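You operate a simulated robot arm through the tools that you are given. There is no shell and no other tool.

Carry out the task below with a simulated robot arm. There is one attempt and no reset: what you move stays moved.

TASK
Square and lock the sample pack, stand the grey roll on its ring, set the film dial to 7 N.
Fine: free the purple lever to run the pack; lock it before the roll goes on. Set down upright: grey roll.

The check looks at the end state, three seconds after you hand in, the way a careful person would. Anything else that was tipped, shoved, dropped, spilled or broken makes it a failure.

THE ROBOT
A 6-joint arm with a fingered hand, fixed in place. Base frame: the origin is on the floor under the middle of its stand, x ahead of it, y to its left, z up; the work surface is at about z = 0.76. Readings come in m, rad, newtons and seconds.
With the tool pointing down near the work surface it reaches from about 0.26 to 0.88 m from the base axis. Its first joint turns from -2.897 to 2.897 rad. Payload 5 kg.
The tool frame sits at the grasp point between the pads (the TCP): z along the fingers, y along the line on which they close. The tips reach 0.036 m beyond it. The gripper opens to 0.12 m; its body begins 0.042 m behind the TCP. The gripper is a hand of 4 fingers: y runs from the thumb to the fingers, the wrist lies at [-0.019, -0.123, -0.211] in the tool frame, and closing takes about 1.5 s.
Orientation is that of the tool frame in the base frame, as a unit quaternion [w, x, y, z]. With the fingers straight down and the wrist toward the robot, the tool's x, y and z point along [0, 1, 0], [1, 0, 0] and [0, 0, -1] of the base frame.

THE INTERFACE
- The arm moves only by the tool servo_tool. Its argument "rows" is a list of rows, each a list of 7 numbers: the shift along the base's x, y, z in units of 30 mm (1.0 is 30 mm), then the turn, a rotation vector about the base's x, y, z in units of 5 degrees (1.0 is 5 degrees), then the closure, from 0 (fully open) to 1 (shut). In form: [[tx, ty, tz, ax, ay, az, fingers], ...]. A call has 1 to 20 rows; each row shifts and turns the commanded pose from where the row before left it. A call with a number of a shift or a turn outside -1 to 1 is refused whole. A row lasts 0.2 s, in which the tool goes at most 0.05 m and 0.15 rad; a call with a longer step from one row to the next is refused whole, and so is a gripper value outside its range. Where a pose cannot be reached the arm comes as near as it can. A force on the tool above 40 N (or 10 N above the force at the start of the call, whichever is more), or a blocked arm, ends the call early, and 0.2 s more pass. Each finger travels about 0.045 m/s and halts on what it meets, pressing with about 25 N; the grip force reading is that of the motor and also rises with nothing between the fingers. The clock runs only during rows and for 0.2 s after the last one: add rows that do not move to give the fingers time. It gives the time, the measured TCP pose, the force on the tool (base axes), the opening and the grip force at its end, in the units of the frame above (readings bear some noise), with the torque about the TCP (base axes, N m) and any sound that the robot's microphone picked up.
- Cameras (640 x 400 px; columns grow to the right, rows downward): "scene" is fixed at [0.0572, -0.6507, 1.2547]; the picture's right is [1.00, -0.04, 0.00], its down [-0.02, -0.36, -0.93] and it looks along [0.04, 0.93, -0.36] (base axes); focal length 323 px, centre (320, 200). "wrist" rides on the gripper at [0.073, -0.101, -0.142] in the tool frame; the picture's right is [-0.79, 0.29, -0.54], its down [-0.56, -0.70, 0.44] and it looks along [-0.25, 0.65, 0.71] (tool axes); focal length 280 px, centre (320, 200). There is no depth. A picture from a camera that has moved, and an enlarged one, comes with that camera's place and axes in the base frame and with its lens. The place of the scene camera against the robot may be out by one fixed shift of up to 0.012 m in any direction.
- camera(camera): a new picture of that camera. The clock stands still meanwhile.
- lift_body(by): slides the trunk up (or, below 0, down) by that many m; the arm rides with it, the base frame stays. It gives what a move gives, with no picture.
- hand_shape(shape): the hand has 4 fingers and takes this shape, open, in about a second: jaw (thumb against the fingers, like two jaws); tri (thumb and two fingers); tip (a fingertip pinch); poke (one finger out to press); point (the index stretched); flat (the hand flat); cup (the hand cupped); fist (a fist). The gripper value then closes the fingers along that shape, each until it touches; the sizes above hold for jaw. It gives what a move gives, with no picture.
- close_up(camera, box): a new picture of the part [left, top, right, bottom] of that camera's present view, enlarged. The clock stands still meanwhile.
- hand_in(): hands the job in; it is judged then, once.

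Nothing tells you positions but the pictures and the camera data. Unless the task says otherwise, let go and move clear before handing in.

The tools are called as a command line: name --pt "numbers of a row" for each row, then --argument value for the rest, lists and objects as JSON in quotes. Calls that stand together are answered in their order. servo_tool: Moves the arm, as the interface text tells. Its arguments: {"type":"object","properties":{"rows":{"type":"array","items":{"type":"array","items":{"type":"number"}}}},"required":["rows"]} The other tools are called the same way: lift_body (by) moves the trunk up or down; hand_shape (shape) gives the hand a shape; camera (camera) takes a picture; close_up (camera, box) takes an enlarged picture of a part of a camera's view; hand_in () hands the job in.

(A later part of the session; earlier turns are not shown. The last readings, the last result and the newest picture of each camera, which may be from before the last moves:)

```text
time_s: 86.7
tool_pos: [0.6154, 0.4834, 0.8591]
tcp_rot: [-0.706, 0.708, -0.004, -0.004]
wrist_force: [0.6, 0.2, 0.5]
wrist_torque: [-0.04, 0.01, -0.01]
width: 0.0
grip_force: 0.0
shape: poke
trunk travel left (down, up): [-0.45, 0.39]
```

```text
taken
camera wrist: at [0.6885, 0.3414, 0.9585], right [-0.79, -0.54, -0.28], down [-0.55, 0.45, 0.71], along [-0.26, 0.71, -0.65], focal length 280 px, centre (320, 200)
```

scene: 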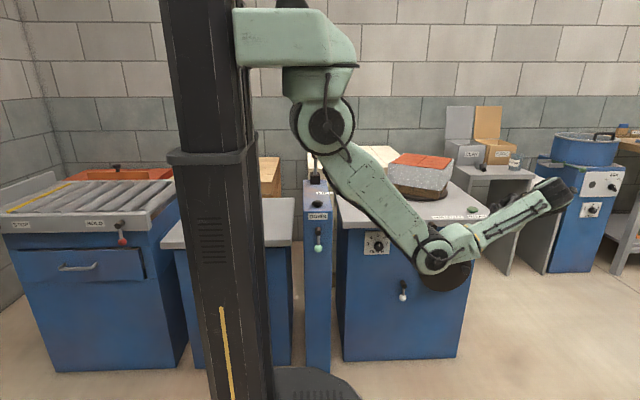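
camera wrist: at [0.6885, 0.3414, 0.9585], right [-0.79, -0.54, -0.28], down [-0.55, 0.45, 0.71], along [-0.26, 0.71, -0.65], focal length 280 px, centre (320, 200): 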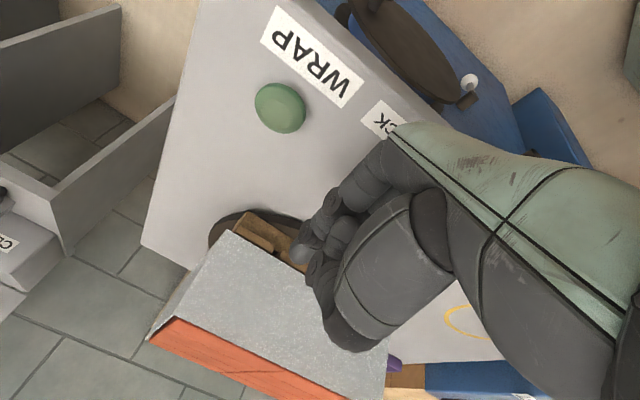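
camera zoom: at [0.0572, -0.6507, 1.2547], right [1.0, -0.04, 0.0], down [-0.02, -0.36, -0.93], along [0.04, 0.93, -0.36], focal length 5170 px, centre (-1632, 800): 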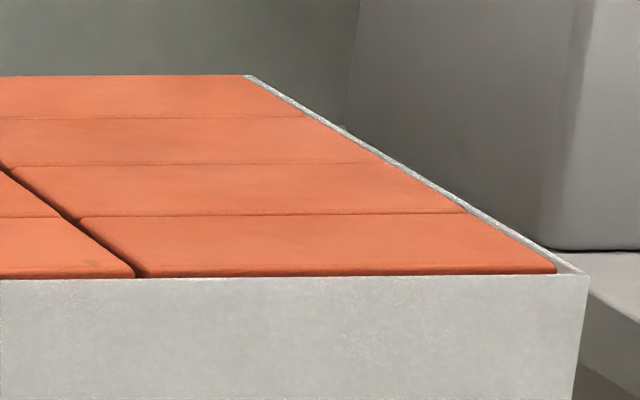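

The pack is square to within 1° and stays put. Now I'll re-lock the purple lever: retreat, then come above the ball and push it back down to hanging.

servo_tool --pt "-0.6 -1 0 0 0 0 0" --pt "-0.9 -1 0 0 0 0 0" --pt "-0.9 -1 0 0 0 0 0" --pt "-0.95 -1 0 0 0 0 0" --pt "-0.95 -1 0 0 0 0 0" --pt "-0.95 -1 0 0 0 0 0" --pt "-0.95 0 -0.7 0 0 0 0" --pt "0 0 -0.9 0 0 0 0" --pt "0 0 -0.9 0 0 0 0"

camera --camera "wrist"

close_up --camera "scene" --box '[370, 190, 470, 260]'

```text
time_s: 88.7
tool_pos: [0.4276, 0.3024, 0.7818]
tcp_rot: [-0.706, 0.709, -0.004, -0.004]
wrist_force: [0.1, -0.3, 0.4]
wrist_torque: [0.0, 0.03, -0.02]
width: 0.0
grip_force: 0.1
shape: poke
trunk travel left (down, up): [-0.45, 0.39]
```

```text
taken
camera wrist: at [0.5018, 0.1619, 0.8823], right [-0.79, -0.54, -0.28], down [-0.55, 0.45, 0.71], along [-0.26, 0.71, -0.65], focal length 280 px, centre (320, 200)
```

wrist: 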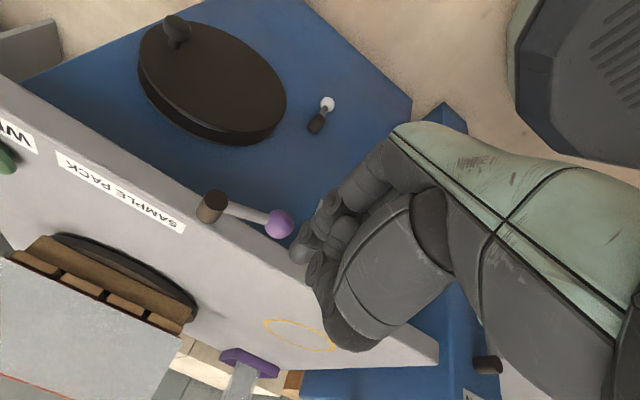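

```text
5.71 times, centred on (420, 225) of scene
camera zoom: at [0.0572, -0.6507, 1.2547], right [1.0, -0.04, 0.0], down [-0.02, -0.36, -0.93], along [0.04, 0.93, -0.36], focal length 1846 px, centre (-251, 57)
```

zoom: 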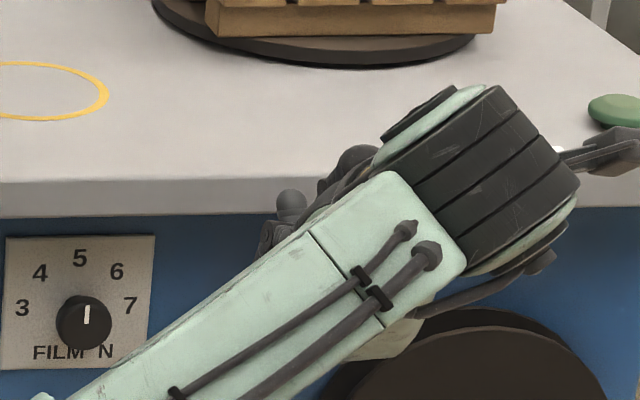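

The ball reads at (0.451, 0.40, 0.725). I'll bring the fingertip just above it.

servo_tool --pt "0 0.75 -0.2 0 0 0 0" --pt "0 0.75 -0.2 0 0 0 0" --pt "0 0.65 -0.3 0 0 0 0" --pt "0 0 0 0 0 0 0"

close_up --camera "wrist" --box '[190, 160, 370, 310]'

close_up --camera "scene" --box '[380, 200, 450, 250]'

```text
time_s: 89.7
tool_pos: [0.4289, 0.3667, 0.7613]
tcp_rot: [-0.706, 0.709, -0.005, -0.004]
wrist_force: [0.4, -0.1, -0.8]
wrist_torque: [0.01, 0.01, 0.01]
width: 0.0
grip_force: 0.2
shape: poke
trunk travel left (down, up): [-0.45, 0.39]
```

```text
2.67 times, centred on (280, 235) of wrist
camera zoom: at [0.5031, 0.2255, 0.861], right [-0.79, -0.54, -0.28], down [-0.55, 0.45, 0.71], along [-0.26, 0.71, -0.65], focal length 748 px, centre (427, 107)
```

zoom: 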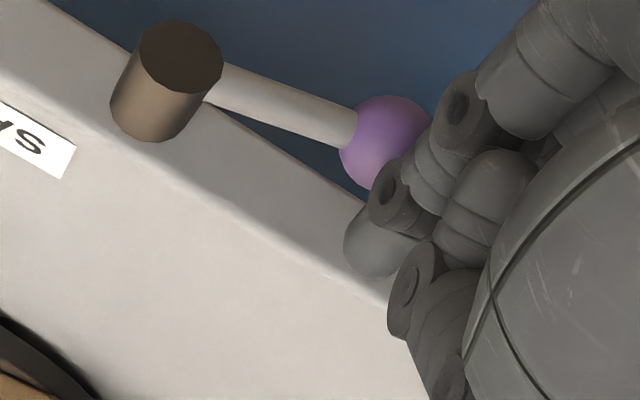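

```text
8.00 times, centred on (415, 225) of scene
camera zoom: at [0.0572, -0.6507, 1.2547], right [1.0, -0.04, 0.0], down [-0.02, -0.36, -0.93], along [0.04, 0.93, -0.36], focal length 2585 px, centre (-440, 0)
```

zoom: 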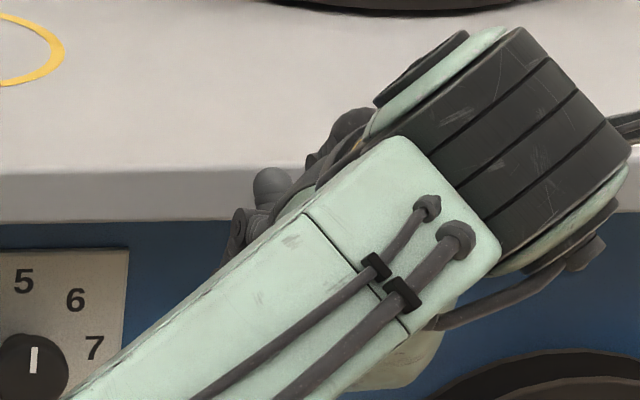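

The finger is above the ball. I'll push it down along the arc.

servo_tool --pt "0 0 -0.4 0 0 0 0" --pt "0.015 0 -0.3 0 0 0 0" --pt "0.015 0 -0.3 0 0 0 0" --pt "0.1 0 -0.3 0 0 0 0" --pt "0.1 0 -0.3 0 0 0 0"

close_up --camera "wrist" --box '[190, 160, 370, 310]'

close_up --camera "scene" --box '[380, 200, 450, 250]'

```text
time_s: 90.9
tool_pos: [0.435, 0.366, 0.7137]
tcp_rot: [-0.705, 0.709, -0.006, -0.005]
wrist_force: [-0.2, -0.5, 1.0]
wrist_torque: [-0.01, -0.03, -0.02]
width: 0.0001
grip_force: 0.0
shape: poke
trunk travel left (down, up): [-0.45, 0.39]
```

```text
2.67 times, centred on (280, 235) of wrist
camera zoom: at [0.5095, 0.2256, 0.8146], right [-0.79, -0.54, -0.28], down [-0.55, 0.45, 0.71], along [-0.26, 0.71, -0.65], focal length 748 px, centre (427, 107)
```

zoom: 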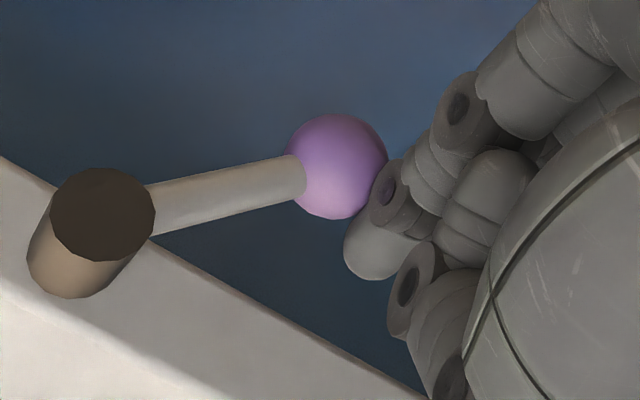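

```text
8.00 times, centred on (415, 225) of scene
camera zoom: at [0.0572, -0.6507, 1.2547], right [1.0, -0.04, 0.0], down [-0.02, -0.36, -0.93], along [0.04, 0.93, -0.36], focal length 2585 px, centre (-440, 0)
```

zoom: 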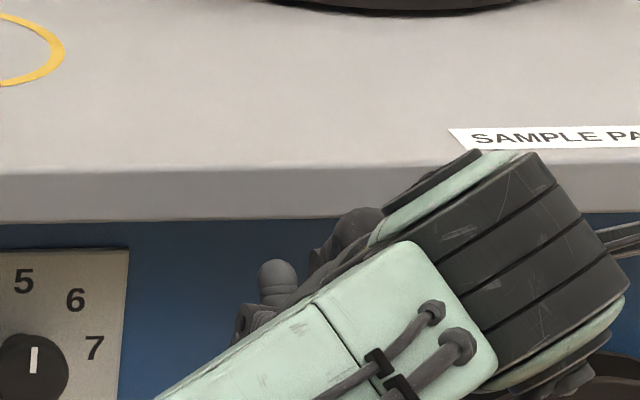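

The lever is down to about 43°. Continuing to push it to vertical.

servo_tool --pt "0.17 0 -0.27 0 0 0 0" --pt "0.17 0 -0.27 0 0 0 0" --pt "0.23 0 -0.2 0 0 0 0" --pt "0.23 0 -0.2 0 0 0 0" --pt "0.28 0 -0.15 0 0 0 0" --pt "0.28 0 -0.15 0 0 0 0"

close_up --camera "wrist" --box '[190, 160, 370, 310]'

```text
time_s: 92.3
tool_pos: [0.4763, 0.3671, 0.6765]
tcp_rot: [-0.705, 0.709, -0.005, -0.004]
wrist_force: [0.3, 1.4, 0.7]
wrist_torque: [0.0, 0.02, 0.0]
width: 0.0
grip_force: 0.0
shape: poke
trunk travel left (down, up): [-0.45, 0.39]
```

```text
2.67 times, centred on (280, 235) of wrist
camera zoom: at [0.5494, 0.2263, 0.7764], right [-0.79, -0.54, -0.28], down [-0.55, 0.45, 0.71], along [-0.26, 0.71, -0.65], focal length 748 px, centre (427, 107)
```

zoom: 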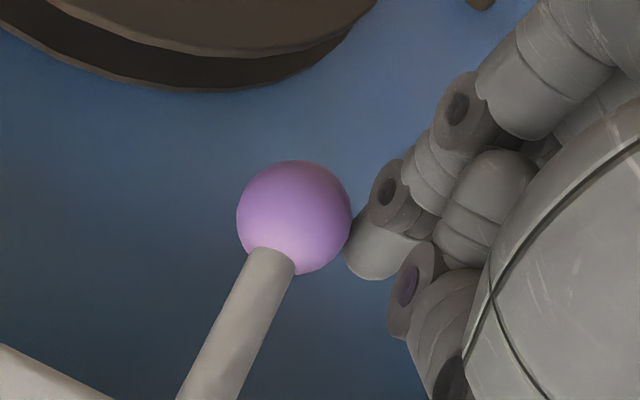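

The ball is nearly vertical at x≈0.511. I'll press it gently to its stop.

servo_tool --pt "0.12 0 0 0 0 0 0" --pt "0.1 0 0 0 0 0 0" --pt "0 0 0 0 0 0 0"

close_up --camera "wrist" --box '[190, 160, 370, 310]'

```text
time_s: 93.1
tool_pos: [0.4787, 0.3671, 0.6767]
tcp_rot: [-0.705, 0.709, -0.004, -0.007]
wrist_force: [-20.0, 1.7, -3.8]
wrist_torque: [-0.1, 0.07, 0.55]
width: 0.0001
grip_force: 0.1
shape: poke
trunk travel left (down, up): [-0.45, 0.39]
```

```text
2.67 times, centred on (280, 235) of wrist
camera zoom: at [0.5536, 0.2263, 0.7768], right [-0.79, -0.55, -0.27], down [-0.55, 0.45, 0.71], along [-0.26, 0.71, -0.65], focal length 748 px, centre (427, 107)
```

zoom: 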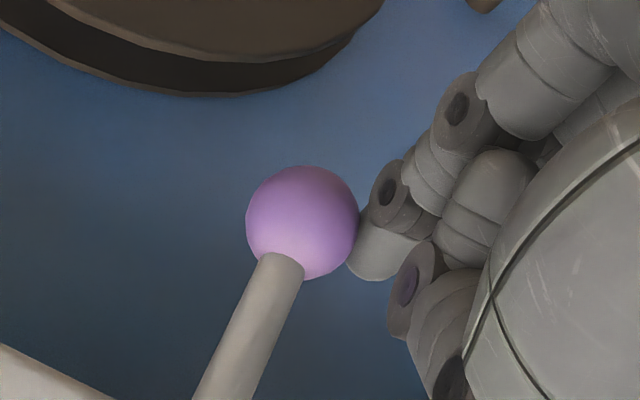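

The lever is against its stop with 20 N. I'll back off and verify the lever and the pack.

servo_tool --pt "-0.5 0 0 0 0 0 0" --pt "-0.5 -0.5 0 0 0 0 0" --pt "0 -1 0 0 0 0 0" --pt "0 -1 0 0 0 0 0"

camera --camera "scene"

close_up --camera "scene" --box '[380, 150, 470, 206]'

camera --camera "wrist"

```text
time_s: 94.1
tool_pos: [0.4511, 0.2917, 0.6786]
tcp_rot: [-0.706, 0.708, -0.005, -0.003]
wrist_force: [-0.1, -1.5, 0.2]
wrist_torque: [0.01, 0.0, 0.0]
width: 0.0
grip_force: 0.1
shape: poke
trunk travel left (down, up): [-0.45, 0.39]
```

```text
taken
```

scene: 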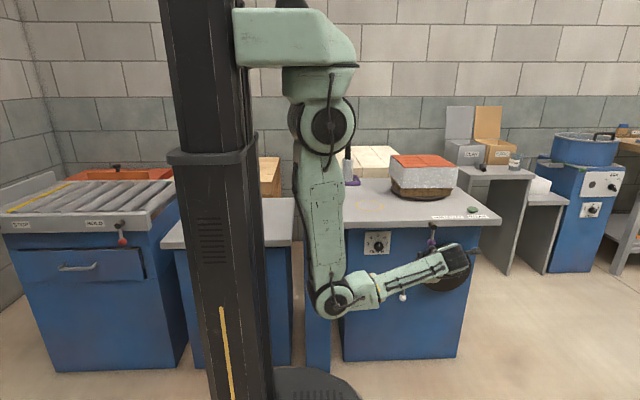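

```text
7.11 times, centred on (425, 178) of scene
camera zoom: at [0.0572, -0.6507, 1.2547], right [1.0, -0.04, 0.0], down [-0.02, -0.36, -0.93], along [0.04, 0.93, -0.36], focal length 2298 px, centre (-427, 356)
```

zoom: 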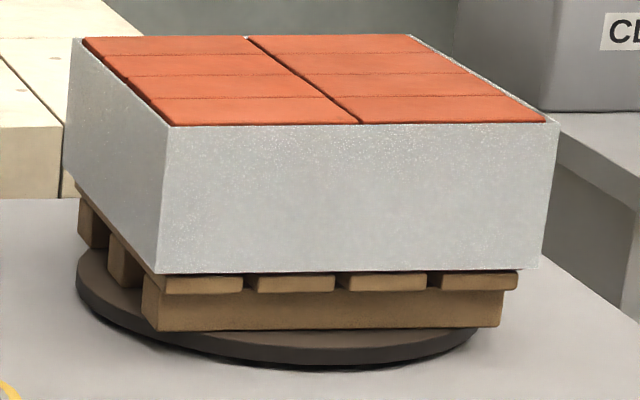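

```text
taken
camera wrist: at [0.5255, 0.1505, 0.7786], right [-0.79, -0.54, -0.28], down [-0.55, 0.45, 0.71], along [-0.26, 0.71, -0.65], focal length 280 px, centre (320, 200)
```

wrist: 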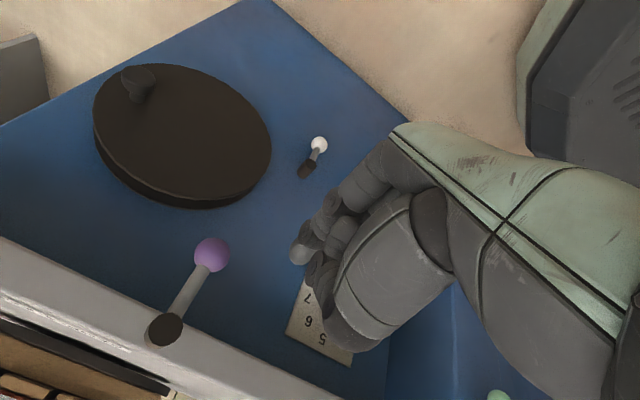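

The pack is square and the purple lever hangs locked. Next is the film dial; I'll switch to the jaw shape and get two wrist views of the dial to triangulate it.

hand_shape --shape "jaw"

servo_tool --pt "0 -0.7 0.7 0 0 0 0" --pt "0 -0.7 0.7 0 0 0 0" --pt "-0.2 0 0.7 0 0 0 0" --pt "-0.2 0 0.7 0 0 0 0"

camera --camera "wrist"

```text
time_s: 95.0
tool_pos: [0.4523, 0.2929, 0.6771]
tcp_rot: [-0.706, 0.709, -0.004, -0.004]
wrist_force: [0.2, 0.6, 0.7]
wrist_torque: [0.01, 0.02, 0.01]
width: 0.1198
grip_force: 0.0
shape: jaw
trunk travel left (down, up): [-0.45, 0.39]
```

```text
time_s: 96.0
tool_pos: [0.438, 0.2489, 0.7604]
tcp_rot: [-0.705, 0.709, -0.005, -0.004]
wrist_force: [0.6, -0.7, 0.4]
wrist_torque: [0.03, -0.02, -0.03]
width: 0.1198
grip_force: 0.0
shape: jaw
trunk travel left (down, up): [-0.45, 0.39]
```

```text
taken
camera wrist: at [0.5122, 0.1081, 0.8601], right [-0.79, -0.54, -0.28], down [-0.55, 0.45, 0.71], along [-0.26, 0.71, -0.65], focal length 280 px, centre (320, 200)
```

wrist: 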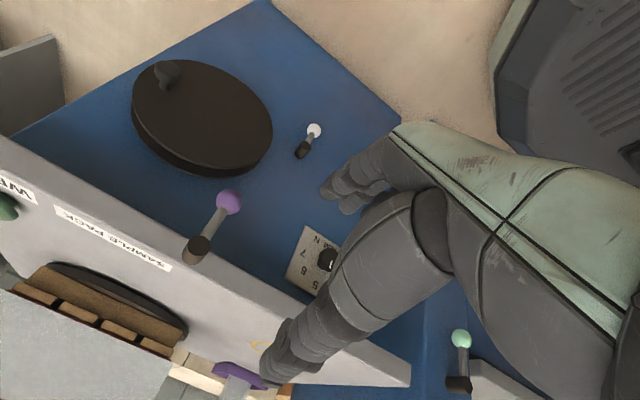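

servo_tool --pt "-0.9 0 0 0 0 0 0" --pt "-0.9 0 0 0 0 0 0" --pt "-0.9 0 0 0 0 0 0"

camera --camera "wrist"

camera --camera "scene"

```text
time_s: 96.8
tool_pos: [0.3559, 0.2509, 0.761]
tcp_rot: [-0.706, 0.708, -0.005, -0.003]
wrist_force: [-0.7, 0.8, 0.1]
wrist_torque: [-0.04, -0.03, 0.0]
width: 0.1198
grip_force: 0.1
shape: jaw
trunk travel left (down, up): [-0.45, 0.39]
```

```text
taken
camera wrist: at [0.4301, 0.1093, 0.8611], right [-0.79, -0.54, -0.28], down [-0.55, 0.45, 0.7], along [-0.26, 0.71, -0.65], focal length 280 px, centre (320, 200)
```

wrist: 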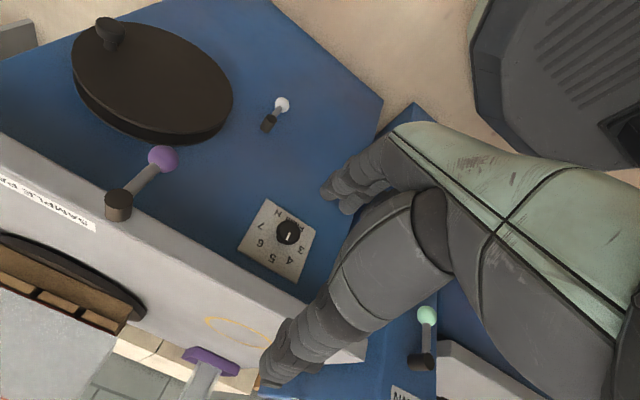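

```text
taken
```

scene: 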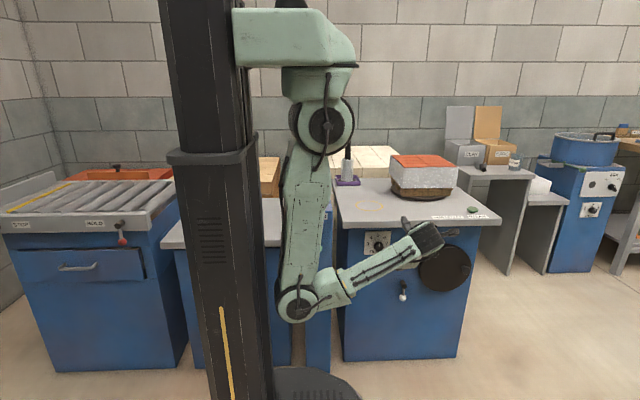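

close_up --camera "wrist" --box '[220, 180, 340, 300]'

```text
3.33 times, centred on (280, 240) of wrist
camera zoom: at [0.4301, 0.1093, 0.8611], right [-0.79, -0.54, -0.28], down [-0.55, 0.45, 0.7], along [-0.26, 0.71, -0.65], focal length 935 px, centre (453, 67)
```

zoom: 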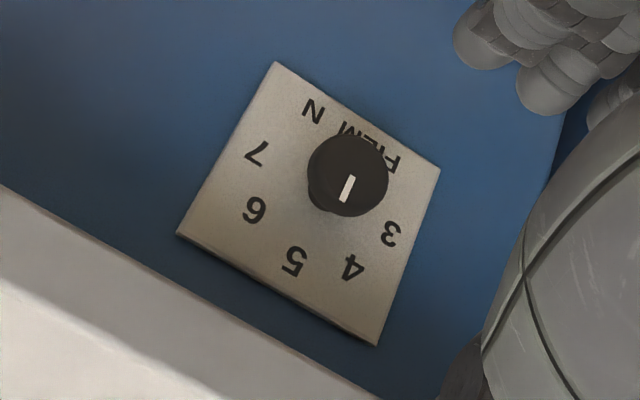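

The dial knob reads at about (0.335, 0.46, 0.632), radius about 19 mm. I'll partially close the hand and line up in front of it.

servo_tool --pt "-0.14 0.4 -0.86 0 0 0 0.2" --pt "-0.14 0.4 -0.86 0 0 0 0.4" --pt "-0.14 0.4 -0.86 0 0 0 0.5" --pt "-0.14 0.4 -0.86 0 0 0 0.5" --pt "-0.14 0.4 -0.86 0 0 0 0.5" --pt "0 0 0 0 0 0 0.5"

camera --camera "wrist"

close_up --camera "scene" --box '[340, 205, 430, 280]'

```text
time_s: 98.2
tool_pos: [0.3388, 0.3108, 0.6308]
tcp_rot: [-0.705, 0.709, -0.006, -0.005]
wrist_force: [-0.2, 0.1, -0.2]
wrist_torque: [0.0, 0.0, 0.02]
width: 0.0606
grip_force: 0.0
shape: jaw
trunk travel left (down, up): [-0.45, 0.39]
```

```text
taken
camera wrist: at [0.4131, 0.1694, 0.7317], right [-0.79, -0.54, -0.27], down [-0.55, 0.45, 0.71], along [-0.26, 0.71, -0.65], focal length 280 px, centre (320, 200)
```

wrist: 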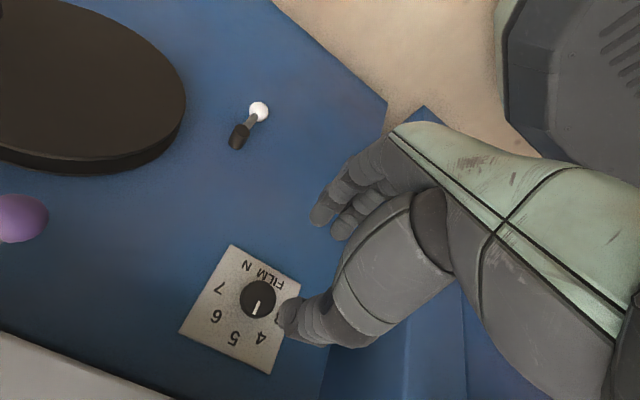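

```text
5.33 times, centred on (385, 242) of scene
camera zoom: at [0.0572, -0.6507, 1.2547], right [1.0, -0.04, 0.0], down [-0.02, -0.36, -0.93], along [0.04, 0.93, -0.36], focal length 1723 px, centre (-27, -27)
```

zoom: 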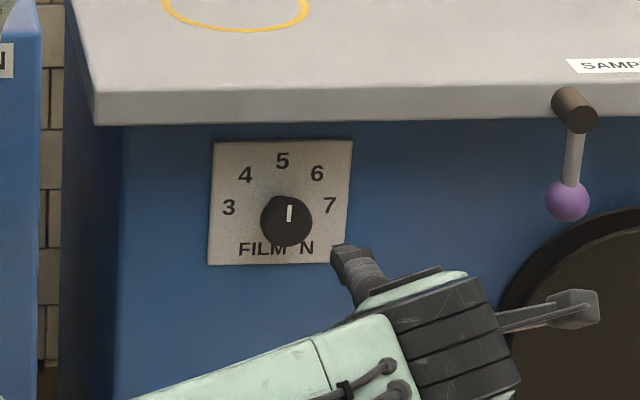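

Refined knob position: (0.3325, 0.468, 0.628). I'll advance most of the way and look.

servo_tool --pt "-0.05 0.9 -0.02 0 0 0 0.5" --pt "-0.05 0.9 -0.02 0 0 0 0.5" --pt "-0.05 0.9 -0.02 0 0 0 0.5" --pt "-0.05 0.6 -0.02 0 0 0 0.5"

camera --camera "wrist"

close_up --camera "scene" --box '[340, 205, 430, 280]'

```text
time_s: 99.2
tool_pos: [0.3321, 0.4083, 0.6299]
tcp_rot: [-0.705, 0.709, -0.005, -0.004]
wrist_force: [0.4, -0.7, -0.5]
wrist_torque: [-0.05, 0.01, -0.03]
width: 0.0604
grip_force: 0.1
shape: jaw
trunk travel left (down, up): [-0.45, 0.39]
```

```text
taken
camera wrist: at [0.4059, 0.2684, 0.7301], right [-0.79, -0.54, -0.28], down [-0.55, 0.45, 0.7], along [-0.26, 0.71, -0.65], focal length 280 px, centre (320, 200)
```

wrist: 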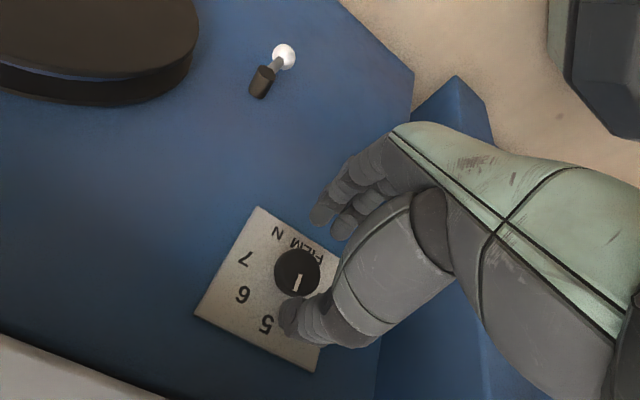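

```text
5.33 times, centred on (385, 242) of scene
camera zoom: at [0.0572, -0.6507, 1.2547], right [1.0, -0.04, 0.0], down [-0.02, -0.36, -0.93], along [0.04, 0.93, -0.36], focal length 1723 px, centre (-27, -27)
```

zoom: 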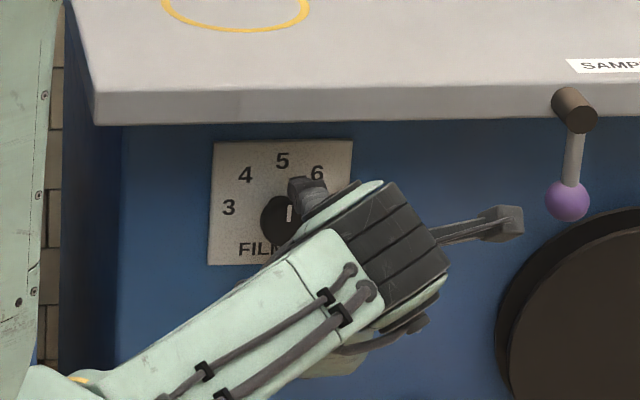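

Knob confirmed at (0.330, 0.468, 0.628). I'll advance the last part and close on it.

servo_tool --pt "-0.05 0.6 -0.03 0 0 0 0.5" --pt "-0.02 0.6 -0.02 0 0 0 0.5" --pt "0 0 0 0 0 0 0.6" --pt "0 0 0 0 0 0 0.7" --pt "0 0 0 0 0 0 0.8" --pt "0 0 0 0 0 0 0.9" --pt "0 0 0 0 0 0 0.9"

camera --camera "wrist"

close_up --camera "scene" --box '[340, 205, 430, 280]'

```text
time_s: 100.8
tool_pos: [0.3302, 0.4461, 0.6291]
tcp_rot: [-0.706, 0.708, -0.005, -0.003]
wrist_force: [0.0, 8.7, 6.2]
wrist_torque: [0.1, 0.01, -0.02]
width: 0.023
grip_force: 25.1
shape: jaw
trunk travel left (down, up): [-0.45, 0.39]
```

```text
taken
camera wrist: at [0.4041, 0.3056, 0.7301], right [-0.79, -0.54, -0.28], down [-0.55, 0.44, 0.71], along [-0.26, 0.71, -0.65], focal length 280 px, centre (320, 200)
```

wrist: 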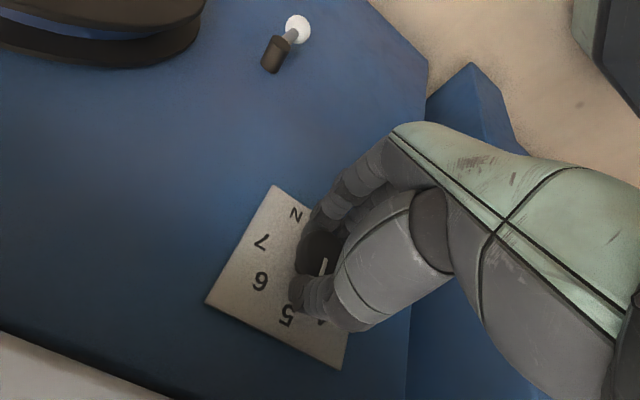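

```text
5.33 times, centred on (385, 242) of scene
camera zoom: at [0.0572, -0.6507, 1.2547], right [1.0, -0.04, 0.0], down [-0.02, -0.36, -0.93], along [0.04, 0.93, -0.36], focal length 1723 px, centre (-27, -27)
```

zoom: 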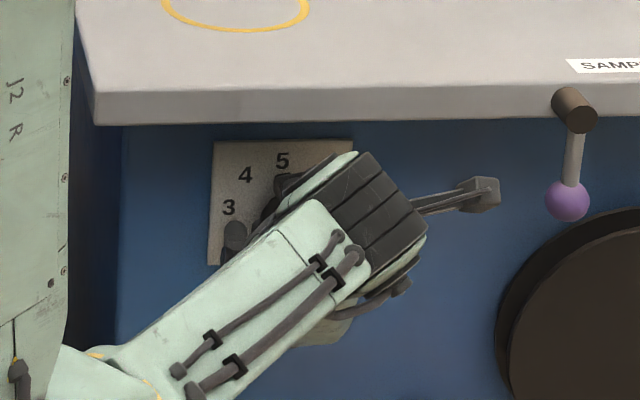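

Gripped. I'll rotate the hand clockwise (as seen from the front) about the knob axis in stages.

servo_tool --pt "0 0 0 0 1 0 0.9" --pt "0 0 0 0 1 0 0.9" --pt "0 0 0 0 1 0 0.9" --pt "0 0 0 0 1 0 0.9" --pt "0 0 0 0 1 0 0.9" --pt "0 0 0 0 1 0 0.9"

camera --camera "wrist"

close_up --camera "scene" --box '[340, 205, 430, 280]'

```text
time_s: 102.2
tool_pos: [0.3313, 0.4464, 0.6288]
tcp_rot: [-0.68, 0.683, -0.188, -0.188]
wrist_force: [4.5, 20.4, 13.4]
wrist_torque: [0.21, 0.03, -0.11]
width: 0.0225
grip_force: 25.0
shape: jaw
trunk travel left (down, up): [-0.45, 0.39]
```

```text
taken
camera wrist: at [0.4448, 0.3052, 0.6786], right [-0.83, -0.54, 0.16], down [-0.12, 0.45, 0.89], along [-0.55, 0.71, -0.43], focal length 280 px, centre (320, 200)
```

wrist: 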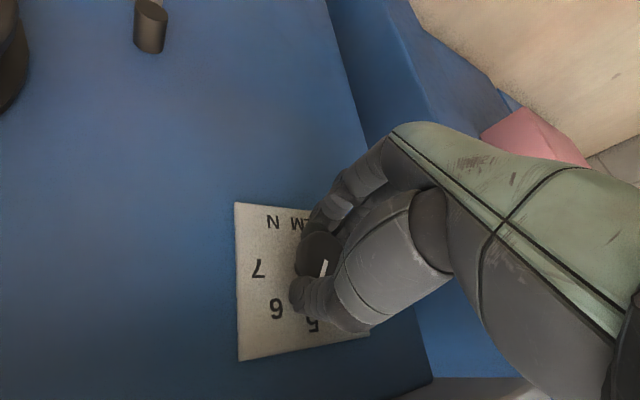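

```text
5.33 times, centred on (385, 242) of scene
camera zoom: at [0.0572, -0.6507, 1.2547], right [1.0, -0.04, 0.0], down [-0.02, -0.36, -0.93], along [0.04, 0.93, -0.36], focal length 1723 px, centre (-27, -27)
```

zoom: 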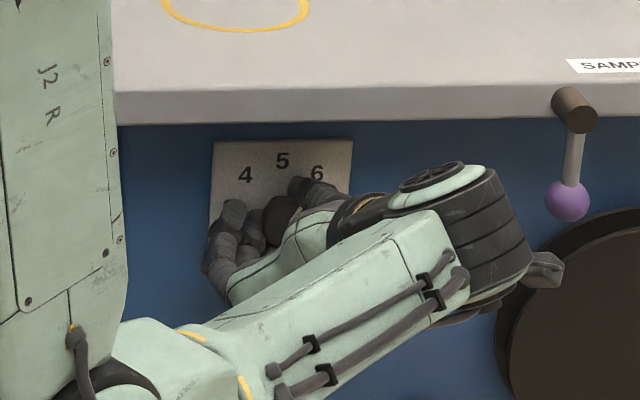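

The knob turns with the hand. I'll continue.

servo_tool --pt "0 0.03 0 0 1 0 0.9" --pt "0 0.03 0 0 1 0 0.9" --pt "0 0.03 0 0 1 0 0.9" --pt "0 0 0 0 1 0 0.9" --pt "0 0 0 0 1 0 0.9" --pt "0 0 0 0 1 0 0.9"

camera --camera "wrist"

camera --camera "scene"

```text
time_s: 103.6
tool_pos: [0.3284, 0.4482, 0.6274]
tcp_rot: [-0.608, 0.612, -0.358, -0.357]
wrist_force: [8.3, 3.0, 9.6]
wrist_torque: [0.19, -0.01, -0.21]
width: 0.0233
grip_force: 25.4
shape: jaw
trunk travel left (down, up): [-0.45, 0.39]
```

```text
taken
camera wrist: at [0.4541, 0.3065, 0.614], right [-0.64, -0.54, 0.55], down [0.34, 0.45, 0.83], along [-0.69, 0.71, -0.1], focal length 280 px, centre (320, 200)
```

wrist: 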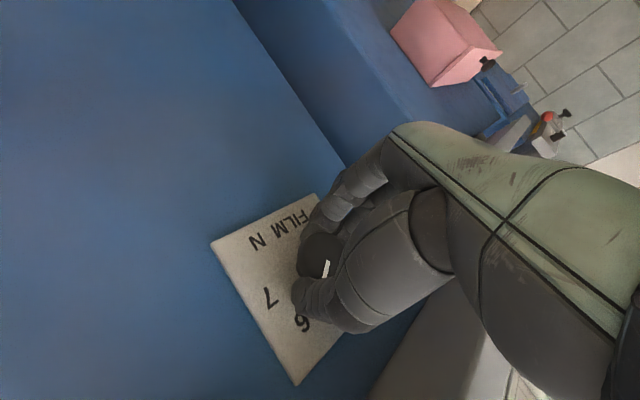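

```text
taken
```

scene: 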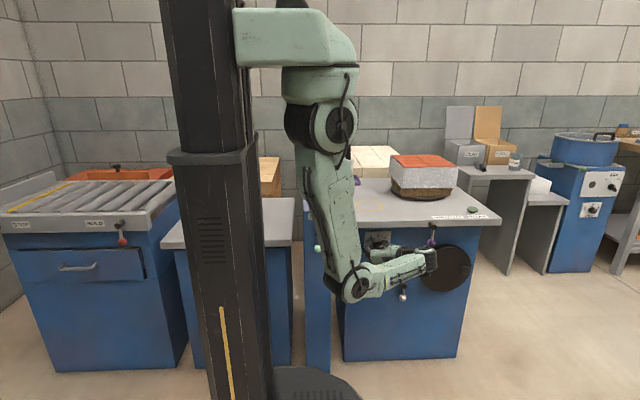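

About 60° done. Another 30°.

servo_tool --pt "0 0 0 0 1 0 0.9" --pt "0 0 0 0 1 0 0.9" --pt "0 0 0 0 1 0 0.9" --pt "0 0 0 0 1 0 0.9" --pt "0 0 0 0 1 0 0.9" --pt "0 0 0 0 1 0 0.9"

camera --camera "wrist"

close_up --camera "scene" --box '[340, 205, 450, 300]'

```text
time_s: 105.0
tool_pos: [0.33, 0.4486, 0.6287]
tcp_rot: [0.496, -0.499, 0.501, 0.504]
wrist_force: [5.7, 3.1, 4.6]
wrist_torque: [0.05, -0.01, -0.15]
width: 0.0234
grip_force: 24.8
shape: jaw
trunk travel left (down, up): [-0.45, 0.39]
```

```text
taken
camera wrist: at [0.4307, 0.3069, 0.5538], right [-0.27, -0.54, 0.79], down [0.71, 0.45, 0.55], along [-0.65, 0.71, 0.26], focal length 280 px, centre (320, 200)
```

wrist: 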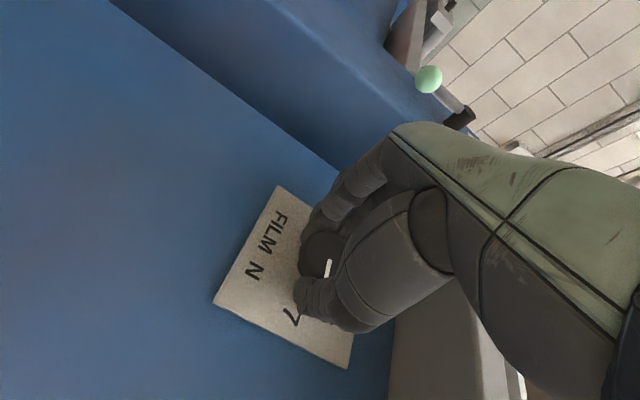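

```text
4.21 times, centred on (395, 252) of scene
camera zoom: at [0.0572, -0.6507, 1.2547], right [1.0, -0.04, 0.0], down [-0.02, -0.36, -0.93], along [0.04, 0.93, -0.36], focal length 1361 px, centre (4, -21)
```

zoom: 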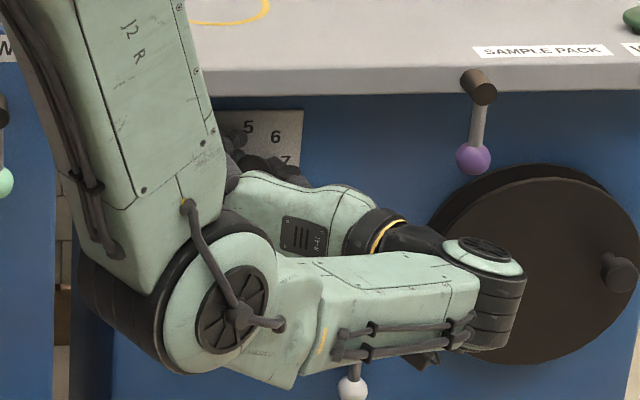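

Rotated 90°. I'll release, back straight out, and check the pointer.

servo_tool --pt "0 0 0 0 0 0 0.7" --pt "0 0 0 0 0 0 0.5" --pt "0 0 0 0 0 0 0.5" --pt "0 -0.6 0 0 0 0 0.5" --pt "0 -1 0 0 0 0 0.5" --pt "0 -1 0 0 0 0 0.5"

camera --camera "wrist"

close_up --camera "scene" --box '[340, 205, 450, 300]'

```text
time_s: 106.4
tool_pos: [0.3313, 0.3686, 0.6283]
tcp_rot: [0.495, -0.498, 0.503, 0.503]
wrist_force: [0.1, -1.4, -0.3]
wrist_torque: [0.02, 0.01, -0.02]
width: 0.0595
grip_force: 0.1
shape: jaw
trunk travel left (down, up): [-0.45, 0.39]
```

```text
taken
camera wrist: at [0.4317, 0.2272, 0.5545], right [-0.28, -0.54, 0.79], down [0.7, 0.45, 0.55], along [-0.65, 0.71, 0.26], focal length 280 px, centre (320, 200)
```

wrist: 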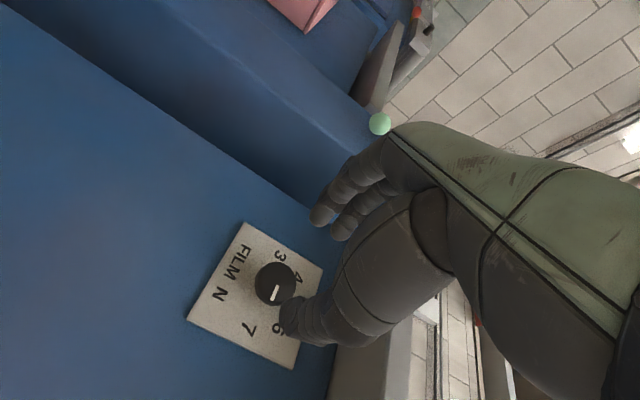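

```text
4.21 times, centred on (395, 252) of scene
camera zoom: at [0.0572, -0.6507, 1.2547], right [1.0, -0.04, 0.0], down [-0.02, -0.36, -0.93], along [0.04, 0.93, -0.36], focal length 1361 px, centre (4, -21)
```

zoom: 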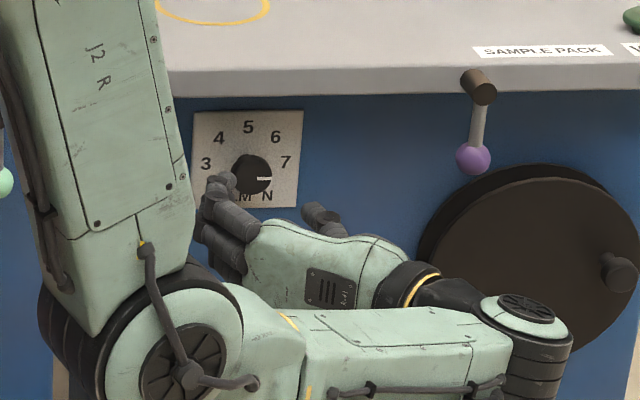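

The pointer now points right toward 7. I'll back away further and take a sharp close-up.

servo_tool --pt "0 -1 0 0 0 0 0.3" --pt "0.5 -1 0 0 0 0 0.1" --pt "1 -0.3 0.3 0 0 0 0" --pt "1 0 0.3 0 0 0 0"

close_up --camera "scene" --box '[355, 222, 405, 260]'

camera --camera "scene"

camera --camera "wrist"

```text
time_s: 107.4
tool_pos: [0.4043, 0.302, 0.6467]
tcp_rot: [0.495, -0.498, 0.503, 0.505]
wrist_force: [-0.2, -0.7, -0.4]
wrist_torque: [0.0, -0.01, -0.01]
width: 0.1196
grip_force: 0.0
shape: jaw
trunk travel left (down, up): [-0.45, 0.39]
```

```text
10.53 times, centred on (380, 241) of scene
camera zoom: at [0.0572, -0.6507, 1.2547], right [1.0, -0.04, 0.0], down [-0.02, -0.36, -0.93], along [0.04, 0.93, -0.36], focal length 3401 px, centre (-312, -232)
```

zoom: 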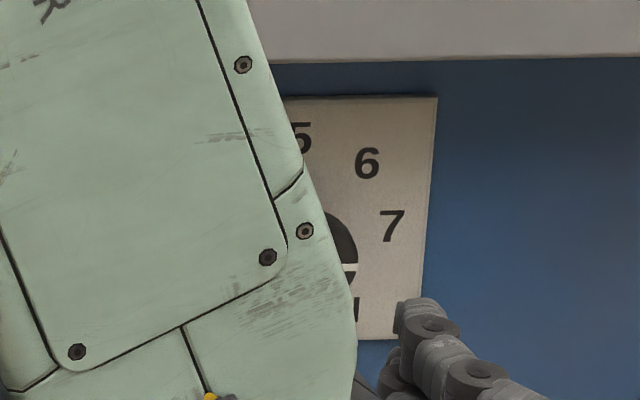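

```text
taken
```

scene: 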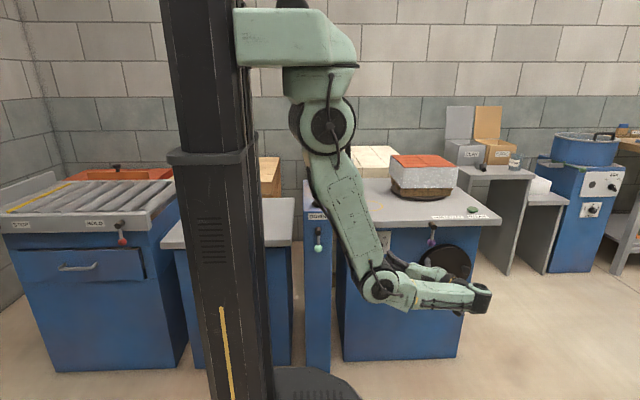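

```text
taken
camera wrist: at [0.5059, 0.16, 0.5719], right [-0.27, -0.54, 0.79], down [0.71, 0.45, 0.55], along [-0.65, 0.71, 0.26], focal length 280 px, centre (320, 200)
```

wrist: 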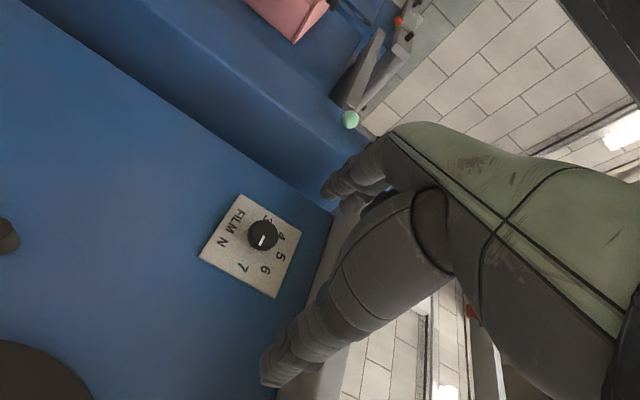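

close_up --camera "wrist" --box '[190, 180, 310, 310]'

```text
3.08 times, centred on (250, 245) of wrist
camera zoom: at [0.5059, 0.16, 0.5719], right [-0.27, -0.54, 0.79], down [0.71, 0.45, 0.55], along [-0.65, 0.71, 0.26], focal length 863 px, centre (535, 62)
```

zoom: 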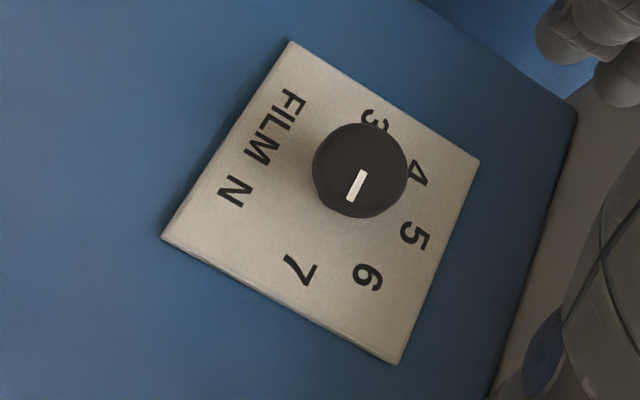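

The pointer is at about 87–90° clockwise, on 7, so the dial is set. The crank wheel turned out to be unrelated, so I'll put it back to its original angle. First I'll rotate the hand and move in front of it.

servo_tool --pt "0.3 -0.1 0.1 0 -1 0 0" --pt "0.5 -0.1 0.1 0 -1 0 0" --pt "0.5 -0.1 0.1 0 -1 0 0" --pt "0.5 -0.1 0.1 0 -1 0 0" --pt "0.5 -0.1 0.1 0 -1 0 0" --pt "0.5 0 0.1 0 -1 0 0" --pt "0.5 0 0.1 0 -1 0 0" --pt "0.5 0 0.1 0 -1 0 0" --pt "0.5 0 0.1 0 -1 0 0" --pt "0.5 0 0.1 0 -1 0 0" --pt "0.5 0 0.1 0 -1 0 0" --pt "0.5 0 0.1 0 -1 0 0" --pt "0.5 0 0.1 0 -1 0 0" --pt "0.5 0 0.1 0 -1 0 0" --pt "0.5 0 0 0 -1 0 0" --pt "0.5 0 0 0 -1 0 0" --pt "0.6 0 0 0 -1 0 0" --pt "0.6 0 0 0 -1 0 0"

lift_body --by -0.15

camera --camera "wrist"

camera --camera "scene"

```text
time_s: 111.2
tool_pos: [0.6744, 0.2842, 0.6878]
tcp_rot: [-0.705, 0.709, -0.003, -0.004]
wrist_force: [-0.2, -0.4, -0.5]
wrist_torque: [0.01, -0.01, -0.01]
width: 0.1196
grip_force: 0.1
shape: jaw
trunk travel left (down, up): [-0.45, 0.39]
```

```text
time_s: 113.0
tool_pos: [0.6744, 0.2847, 0.5377]
tcp_rot: [-0.706, 0.709, -0.005, -0.003]
wrist_force: [0.0, 0.0, -1.0]
wrist_torque: [0.02, 0.0, 0.01]
width: 0.1196
grip_force: 0.1
shape: jaw
trunk travel left (down, up): [-0.3, 0.54]
```

```text
taken
camera wrist: at [0.7485, 0.1437, 0.6386], right [-0.79, -0.54, -0.28], down [-0.55, 0.45, 0.71], along [-0.26, 0.71, -0.65], focal length 280 px, centre (320, 200)
```

wrist: 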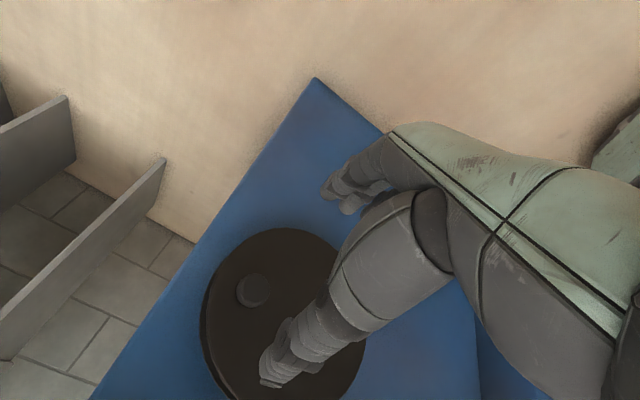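

```text
taken
```

scene: 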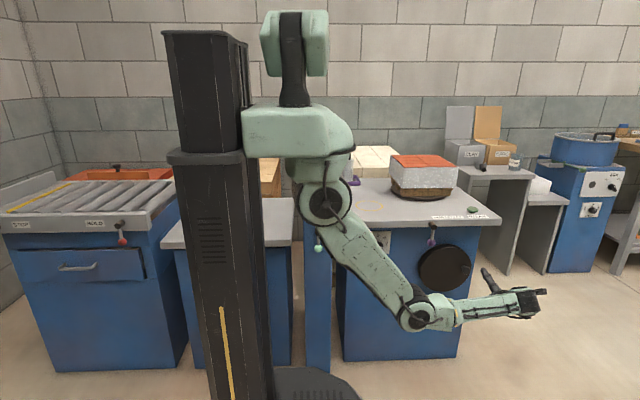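

The knob is at (0.680, 0.424, 0.537), about 18 mm above where it started. I'll grip it and ease it down.

servo_tool --pt "0.05 0.98 0 0 0 0 0.2" --pt "0.05 0.98 0 0 0 0 0.3" --pt "0.05 0.98 0 0 0 0 0.3" --pt "0.05 0.98 0 0 0 0 0.3" --pt "0 0 0 0 0 0 0.5" --pt "0 0 0 0 0 0 0.7" --pt "0 0 0 0 0 0 0.85" --pt "0 0 0 0 0 0 1" --pt "0 0 0 0 0 0 1" --pt "0 0 0 0 0 0 1"

servo_tool --pt "0 0 -0.2 0 0 0 1" --pt "0 0 -0.2 0 0 0 1" --pt "0 0 -0.2 0 0 0 1" --pt "0.02 0 -0.15 0 0 0 1" --pt "0 0 0 0 0 0 1" --pt "0 0 0 0 0 0 1" --pt "0 0 0 0 0 0 1" --pt "0 0 0 0 0 0 1"

close_up --camera "scene" --box '[420, 230, 500, 300]'

```text
time_s: 115.2
tool_pos: [0.6804, 0.402, 0.5358]
tcp_rot: [-0.706, 0.708, -0.004, -0.003]
wrist_force: [1.0, 3.9, 2.6]
wrist_torque: [0.12, 0.03, -0.01]
width: 0.0235
grip_force: 24.9
shape: jaw
trunk travel left (down, up): [-0.3, 0.54]
```

```text
time_s: 117.0
tool_pos: [0.6808, 0.4008, 0.5193]
tcp_rot: [0.708, -0.707, 0.004, 0.001]
wrist_force: [7.8, -12.4, 31.2]
wrist_torque: [1.16, 0.13, -0.2]
width: 0.0256
grip_force: 25.0
shape: jaw
trunk travel left (down, up): [-0.3, 0.54]
```

```text
5.71 times, centred on (460, 265) of scene
camera zoom: at [0.0572, -0.6507, 1.2547], right [1.0, -0.04, 0.0], down [-0.02, -0.36, -0.93], along [0.04, 0.93, -0.36], focal length 1846 px, centre (-480, -171)
```

zoom: 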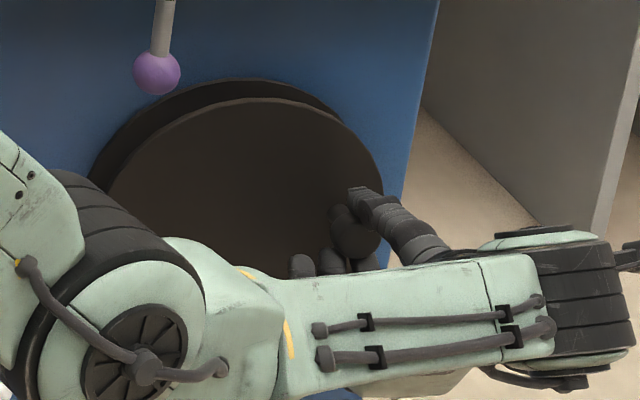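

servo_tool --pt "0 0 -0.05 0 0 0 1" --pt "0 0 0 0 0 0 1" --pt "0 0 -0.05 0 0 0 1" --pt "0 0 0 0 0 0 1" --pt "0 0 -0.05 0 0 0 1" --pt "0 0 0 0 0 0 1" --pt "0 0 -0.05 0 0 0 1" --pt "0 0 0 0 0 0 1" --pt "0 0 -0.05 0 0 0 1" --pt "0 0 0 0 0 0 1" --pt "0 0 -0.05 0 0 0 1" --pt "0 0 0 0 0 0 1" --pt "0 0 0 0 0 0 1" --pt "0 0 0 0 0 0 1" --pt "0 0 0 0 0 0 1" --pt "0 0 0 0 0 0 1" --pt "0 0 0 0 0 0 1" --pt "0 0 0 0 0 0 1" --pt "0 0 0 0 0 0 1" --pt "0 0 0 0 0 0 1"

close_up --camera "scene" --box '[420, 230, 500, 300]'

camera --camera "wrist"

```text
time_s: 121.2
tool_pos: [0.6806, 0.4022, 0.5098]
tcp_rot: [-0.707, 0.708, -0.005, -0.002]
wrist_force: [8.9, -8.9, 25.3]
wrist_torque: [0.89, 0.2, -0.26]
width: 0.0262
grip_force: 24.8
shape: jaw
trunk travel left (down, up): [-0.3, 0.54]
```

```text
5.71 times, centred on (460, 265) of scene
camera zoom: at [0.0572, -0.6507, 1.2547], right [1.0, -0.04, 0.0], down [-0.02, -0.36, -0.93], along [0.04, 0.93, -0.36], focal length 1846 px, centre (-480, -171)
```

zoom: 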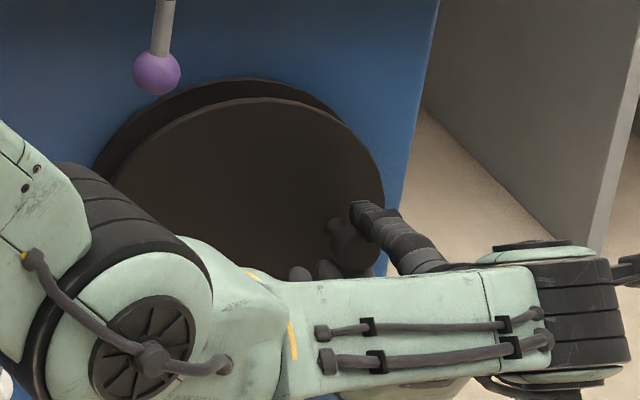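

```text
taken
camera wrist: at [0.7544, 0.2604, 0.61], right [-0.79, -0.54, -0.28], down [-0.55, 0.45, 0.7], along [-0.26, 0.71, -0.65], focal length 280 px, centre (320, 200)
```

wrist: 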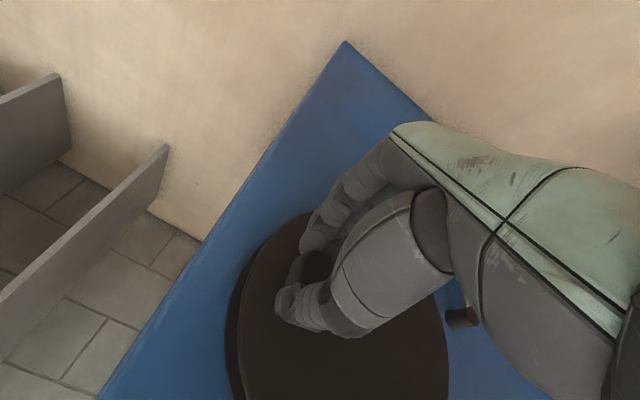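

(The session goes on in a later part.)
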